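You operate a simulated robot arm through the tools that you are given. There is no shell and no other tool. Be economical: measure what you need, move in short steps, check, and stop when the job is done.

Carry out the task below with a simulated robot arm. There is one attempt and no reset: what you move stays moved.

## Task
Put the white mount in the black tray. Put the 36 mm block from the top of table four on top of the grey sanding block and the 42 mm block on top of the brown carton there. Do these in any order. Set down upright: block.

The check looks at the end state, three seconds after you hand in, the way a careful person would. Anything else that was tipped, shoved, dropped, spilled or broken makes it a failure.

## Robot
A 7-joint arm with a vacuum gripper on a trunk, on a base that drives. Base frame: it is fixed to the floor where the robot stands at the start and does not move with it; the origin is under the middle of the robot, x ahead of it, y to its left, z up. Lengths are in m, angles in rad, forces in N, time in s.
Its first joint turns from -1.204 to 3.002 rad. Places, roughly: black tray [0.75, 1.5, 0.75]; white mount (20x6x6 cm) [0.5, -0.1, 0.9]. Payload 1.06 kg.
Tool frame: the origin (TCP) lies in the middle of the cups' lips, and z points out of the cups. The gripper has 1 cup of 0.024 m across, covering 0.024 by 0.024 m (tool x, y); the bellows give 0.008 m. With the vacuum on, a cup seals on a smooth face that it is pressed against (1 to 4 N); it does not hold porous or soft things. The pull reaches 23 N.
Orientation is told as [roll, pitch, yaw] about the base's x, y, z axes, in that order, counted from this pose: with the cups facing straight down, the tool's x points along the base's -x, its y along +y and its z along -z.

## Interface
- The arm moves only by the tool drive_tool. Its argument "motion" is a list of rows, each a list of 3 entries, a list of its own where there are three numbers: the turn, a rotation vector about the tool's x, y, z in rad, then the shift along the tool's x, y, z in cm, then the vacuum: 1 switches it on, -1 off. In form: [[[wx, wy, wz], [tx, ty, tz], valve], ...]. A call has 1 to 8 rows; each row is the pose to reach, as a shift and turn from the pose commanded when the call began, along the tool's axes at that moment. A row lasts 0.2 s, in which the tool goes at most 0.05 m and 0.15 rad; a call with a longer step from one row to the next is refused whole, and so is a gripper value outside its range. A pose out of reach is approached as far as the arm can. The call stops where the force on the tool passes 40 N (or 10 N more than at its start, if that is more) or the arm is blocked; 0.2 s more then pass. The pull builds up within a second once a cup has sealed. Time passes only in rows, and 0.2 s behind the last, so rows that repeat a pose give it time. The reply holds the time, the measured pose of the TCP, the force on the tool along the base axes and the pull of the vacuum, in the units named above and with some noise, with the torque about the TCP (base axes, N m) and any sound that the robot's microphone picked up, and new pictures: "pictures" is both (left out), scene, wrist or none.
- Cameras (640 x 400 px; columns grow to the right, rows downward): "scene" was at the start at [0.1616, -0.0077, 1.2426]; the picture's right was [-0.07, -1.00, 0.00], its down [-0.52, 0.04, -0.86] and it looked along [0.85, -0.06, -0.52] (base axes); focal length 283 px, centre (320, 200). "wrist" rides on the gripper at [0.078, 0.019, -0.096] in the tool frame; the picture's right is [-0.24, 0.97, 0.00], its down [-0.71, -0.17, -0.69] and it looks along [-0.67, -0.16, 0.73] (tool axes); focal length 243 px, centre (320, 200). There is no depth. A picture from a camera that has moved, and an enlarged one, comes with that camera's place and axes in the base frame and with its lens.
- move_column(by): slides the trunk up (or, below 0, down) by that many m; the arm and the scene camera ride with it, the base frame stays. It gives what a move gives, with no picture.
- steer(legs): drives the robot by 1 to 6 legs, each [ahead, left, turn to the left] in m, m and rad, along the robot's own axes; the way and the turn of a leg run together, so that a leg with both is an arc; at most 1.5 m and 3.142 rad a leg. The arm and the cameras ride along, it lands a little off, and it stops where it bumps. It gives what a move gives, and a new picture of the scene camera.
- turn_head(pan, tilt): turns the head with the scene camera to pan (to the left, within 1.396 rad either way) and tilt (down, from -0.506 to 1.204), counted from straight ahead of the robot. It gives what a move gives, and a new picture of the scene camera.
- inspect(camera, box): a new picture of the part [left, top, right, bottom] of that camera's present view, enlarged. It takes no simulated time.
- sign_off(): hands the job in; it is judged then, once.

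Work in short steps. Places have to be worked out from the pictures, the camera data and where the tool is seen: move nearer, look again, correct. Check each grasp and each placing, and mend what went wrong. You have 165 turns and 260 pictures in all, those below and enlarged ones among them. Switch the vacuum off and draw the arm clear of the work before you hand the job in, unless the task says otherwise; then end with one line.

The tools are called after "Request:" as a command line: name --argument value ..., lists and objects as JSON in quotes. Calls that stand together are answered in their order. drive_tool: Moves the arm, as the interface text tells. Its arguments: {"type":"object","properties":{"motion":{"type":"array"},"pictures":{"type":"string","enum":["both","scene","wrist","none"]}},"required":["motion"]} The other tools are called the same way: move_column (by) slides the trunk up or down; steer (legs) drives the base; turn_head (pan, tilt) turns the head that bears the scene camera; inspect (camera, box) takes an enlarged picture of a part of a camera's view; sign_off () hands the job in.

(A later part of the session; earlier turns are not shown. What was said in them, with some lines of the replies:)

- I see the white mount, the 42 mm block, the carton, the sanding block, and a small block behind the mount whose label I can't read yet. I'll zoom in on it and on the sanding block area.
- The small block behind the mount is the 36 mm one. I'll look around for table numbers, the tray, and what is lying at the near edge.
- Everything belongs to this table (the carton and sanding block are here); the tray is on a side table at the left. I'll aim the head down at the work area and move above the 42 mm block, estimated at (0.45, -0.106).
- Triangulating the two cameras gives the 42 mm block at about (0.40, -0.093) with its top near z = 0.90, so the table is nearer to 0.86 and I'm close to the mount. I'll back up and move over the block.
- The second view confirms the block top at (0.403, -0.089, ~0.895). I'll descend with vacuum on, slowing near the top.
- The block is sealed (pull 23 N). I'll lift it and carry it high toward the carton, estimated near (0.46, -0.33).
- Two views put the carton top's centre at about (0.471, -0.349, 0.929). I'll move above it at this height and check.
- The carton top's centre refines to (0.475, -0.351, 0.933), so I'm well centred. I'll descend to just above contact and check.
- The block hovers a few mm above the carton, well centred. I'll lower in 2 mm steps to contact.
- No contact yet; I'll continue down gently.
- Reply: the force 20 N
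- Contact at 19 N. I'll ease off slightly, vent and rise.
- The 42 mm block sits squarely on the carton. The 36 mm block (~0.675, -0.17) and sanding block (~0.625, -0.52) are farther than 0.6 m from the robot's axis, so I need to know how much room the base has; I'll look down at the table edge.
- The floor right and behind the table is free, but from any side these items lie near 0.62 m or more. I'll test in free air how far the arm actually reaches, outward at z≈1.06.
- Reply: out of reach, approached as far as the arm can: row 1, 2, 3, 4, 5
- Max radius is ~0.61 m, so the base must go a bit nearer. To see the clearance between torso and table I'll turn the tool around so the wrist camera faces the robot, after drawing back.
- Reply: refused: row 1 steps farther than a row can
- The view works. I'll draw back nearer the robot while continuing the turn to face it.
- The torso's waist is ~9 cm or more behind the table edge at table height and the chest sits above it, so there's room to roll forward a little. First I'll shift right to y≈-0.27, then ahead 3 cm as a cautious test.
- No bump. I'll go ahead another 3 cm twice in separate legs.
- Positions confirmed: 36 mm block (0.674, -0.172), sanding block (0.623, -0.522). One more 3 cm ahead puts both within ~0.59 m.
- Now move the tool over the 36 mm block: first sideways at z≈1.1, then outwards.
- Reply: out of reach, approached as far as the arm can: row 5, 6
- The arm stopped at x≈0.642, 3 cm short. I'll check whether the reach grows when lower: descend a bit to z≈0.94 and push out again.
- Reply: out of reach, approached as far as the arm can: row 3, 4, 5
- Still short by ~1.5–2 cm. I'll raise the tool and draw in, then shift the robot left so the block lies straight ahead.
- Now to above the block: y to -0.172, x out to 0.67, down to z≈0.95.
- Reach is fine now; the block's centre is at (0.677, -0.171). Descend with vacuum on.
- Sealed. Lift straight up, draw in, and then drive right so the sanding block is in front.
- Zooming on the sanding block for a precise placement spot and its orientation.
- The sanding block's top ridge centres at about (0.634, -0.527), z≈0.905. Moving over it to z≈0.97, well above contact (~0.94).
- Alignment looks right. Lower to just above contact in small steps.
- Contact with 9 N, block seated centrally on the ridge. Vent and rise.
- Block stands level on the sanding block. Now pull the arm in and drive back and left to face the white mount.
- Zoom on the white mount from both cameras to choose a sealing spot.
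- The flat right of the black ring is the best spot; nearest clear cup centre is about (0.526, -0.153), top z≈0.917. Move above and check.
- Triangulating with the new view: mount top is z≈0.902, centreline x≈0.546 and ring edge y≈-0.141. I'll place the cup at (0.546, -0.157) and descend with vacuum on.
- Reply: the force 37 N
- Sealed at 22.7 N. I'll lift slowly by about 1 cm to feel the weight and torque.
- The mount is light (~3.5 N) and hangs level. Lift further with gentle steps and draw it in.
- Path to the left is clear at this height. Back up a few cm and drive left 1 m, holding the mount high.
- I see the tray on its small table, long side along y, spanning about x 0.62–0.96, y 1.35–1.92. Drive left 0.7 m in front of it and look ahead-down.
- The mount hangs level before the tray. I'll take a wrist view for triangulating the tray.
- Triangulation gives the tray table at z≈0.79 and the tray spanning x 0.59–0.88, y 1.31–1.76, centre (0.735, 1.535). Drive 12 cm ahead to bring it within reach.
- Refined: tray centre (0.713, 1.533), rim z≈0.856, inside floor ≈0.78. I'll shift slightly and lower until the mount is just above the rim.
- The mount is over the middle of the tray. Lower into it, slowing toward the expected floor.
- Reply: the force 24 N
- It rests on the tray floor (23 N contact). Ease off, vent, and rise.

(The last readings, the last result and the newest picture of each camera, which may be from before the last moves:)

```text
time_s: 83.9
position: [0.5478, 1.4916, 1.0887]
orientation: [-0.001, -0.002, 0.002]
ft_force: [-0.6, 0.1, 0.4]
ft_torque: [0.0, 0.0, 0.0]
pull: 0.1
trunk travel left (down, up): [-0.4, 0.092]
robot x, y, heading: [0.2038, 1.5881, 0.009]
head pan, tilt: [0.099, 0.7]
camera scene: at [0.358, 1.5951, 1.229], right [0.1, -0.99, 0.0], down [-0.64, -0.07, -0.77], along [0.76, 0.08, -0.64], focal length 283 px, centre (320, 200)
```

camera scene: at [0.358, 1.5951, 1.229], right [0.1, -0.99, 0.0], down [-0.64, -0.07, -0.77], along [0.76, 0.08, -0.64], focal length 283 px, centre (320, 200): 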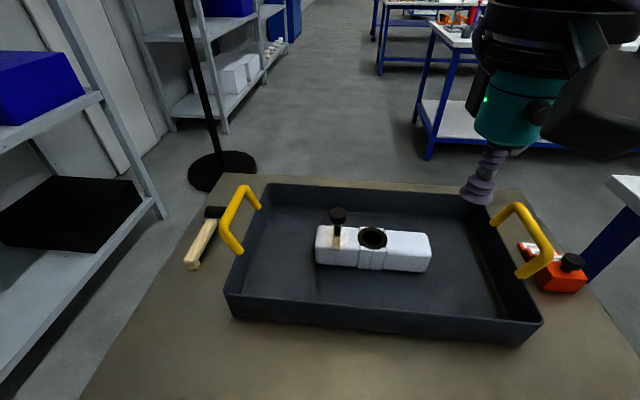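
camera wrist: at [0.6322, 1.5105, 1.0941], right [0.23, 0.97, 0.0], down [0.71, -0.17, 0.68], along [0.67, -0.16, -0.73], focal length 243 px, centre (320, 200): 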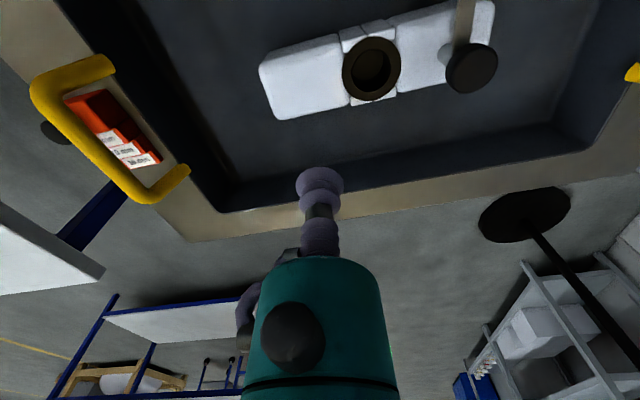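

The mount lies upright in the tray. Before handing in, I'll look back at the worktable to verify both blocks still stand and check for any table number.

Request:
turn_head --pan -0.9 --tilt 0.35

Request:
inspect --camera "scene" --box '[240, 60, 480, 210]'

Request:
turn_head --pan -0.3 --tilt 0.2

```text
time_s: 85.2
position: [0.5492, 1.492, 1.0884]
orientation: [0.001, 0.001, 0.001]
ft_force: [-0.1, 0.2, -1.1]
ft_torque: [0.01, 0.02, -0.01]
pull: 0.0
trunk travel left (down, up): [-0.4, 0.092]
robot x, y, heading: [0.2, 1.5864, 0.008]
head pan, tilt: [-0.901, 0.351]
camera scene: at [0.3321, 1.5136, 1.2603], right [-0.78, -0.63, 0.0], down [-0.22, 0.27, -0.94], along [0.59, -0.73, -0.34], focal length 283 px, centre (320, 200)
```

scene: 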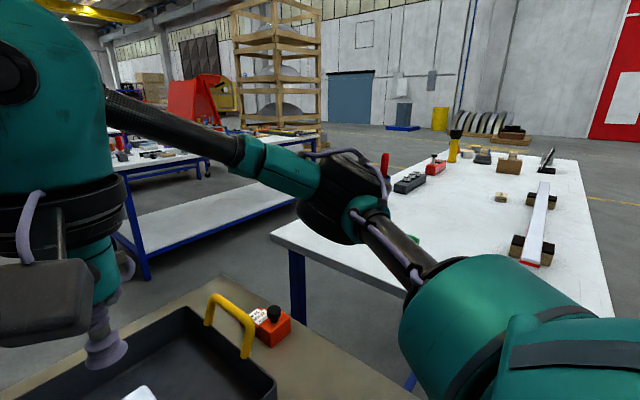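

```text
2.67 times, centred on (360, 135) of scene
camera zoom: at [0.3321, 1.5136, 1.2603], right [-0.78, -0.63, 0.0], down [-0.22, 0.27, -0.94], along [0.59, -0.73, -0.34], focal length 755 px, centre (213, 373)
```

zoom: 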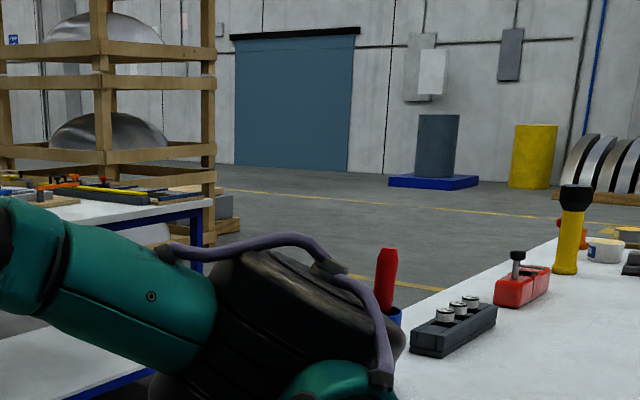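

```text
time_s: 86.2
position: [0.5485, 1.4916, 1.0884]
orientation: [0.001, -0.001, 0.003]
ft_force: [-0.4, 0.4, 0.2]
ft_torque: [-0.03, -0.03, 0.01]
pull: 0.0
trunk travel left (down, up): [-0.4, 0.092]
robot x, y, heading: [0.202, 1.5849, 0.002]
head pan, tilt: [-0.3, 0.201]
camera scene: at [0.363, 1.5591, 1.2743], right [-0.29, -0.96, 0.0], down [-0.19, 0.06, -0.98], along [0.94, -0.29, -0.2], focal length 283 px, centre (320, 200)
```

scene: 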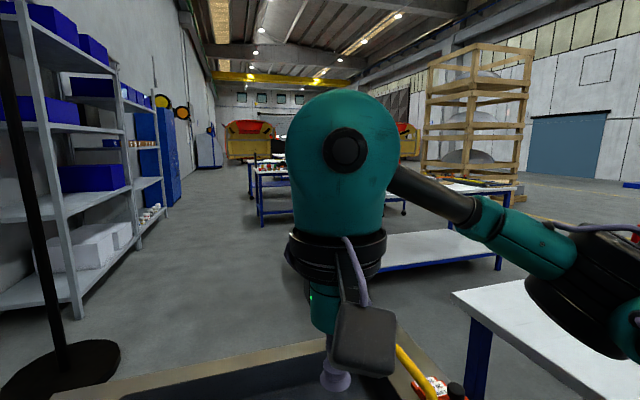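

One last zoom on the stacked blocks on the worktable.

Request:
turn_head --pan -1.1 --tilt 0.3

Request:
inspect --camera "scene" --box '[360, 110, 520, 210]'

```text
time_s: 87.3
position: [0.5484, 1.4918, 1.0891]
orientation: [0.002, -0.002, 0.001]
ft_force: [0.8, -0.4, -0.4]
ft_torque: [-0.01, -0.01, -0.01]
pull: 0.0
trunk travel left (down, up): [-0.4, 0.092]
robot x, y, heading: [0.2006, 1.5846, 0.007]
head pan, tilt: [-1.1, 0.3]
camera scene: at [0.3167, 1.5033, 1.2651], right [-0.89, -0.46, 0.0], down [-0.14, 0.26, -0.96], along [0.44, -0.85, -0.3], focal length 283 px, centre (320, 200)
```

scene: 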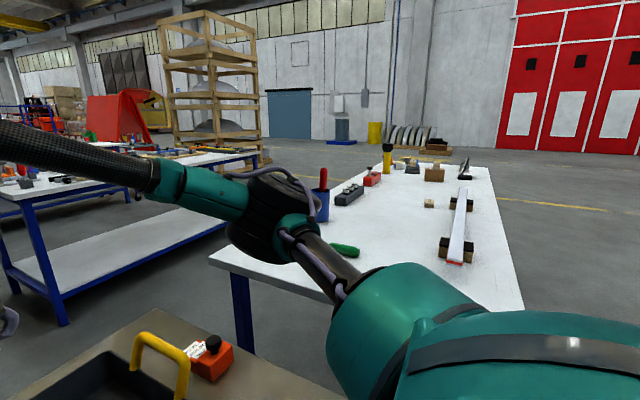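

```text
4.00 times, centred on (440, 160) of scene
camera zoom: at [0.3167, 1.5033, 1.2651], right [-0.89, -0.46, 0.0], down [-0.14, 0.26, -0.96], along [0.44, -0.85, -0.3], focal length 1132 px, centre (-160, 360)
```

zoom: 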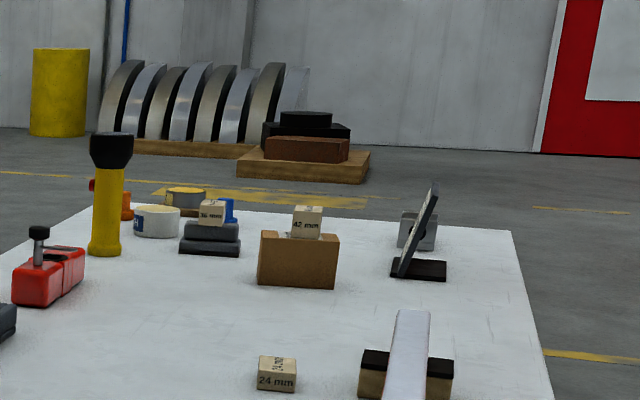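

Both blocks stand upright on their supports, the mount is in the tray, the vacuum is off and the arm is clear. Handing in.

Request:
sign_off

```text
The job is handed in.
```

The white mount is in the black tray, the 36 mm block is upright on the grey sanding block, and the 42 mm block is upright on the brown carton. I saw no number on any table, so I took the worktable we started at to be table four, since it held both blocks, the sanding block and the carton.
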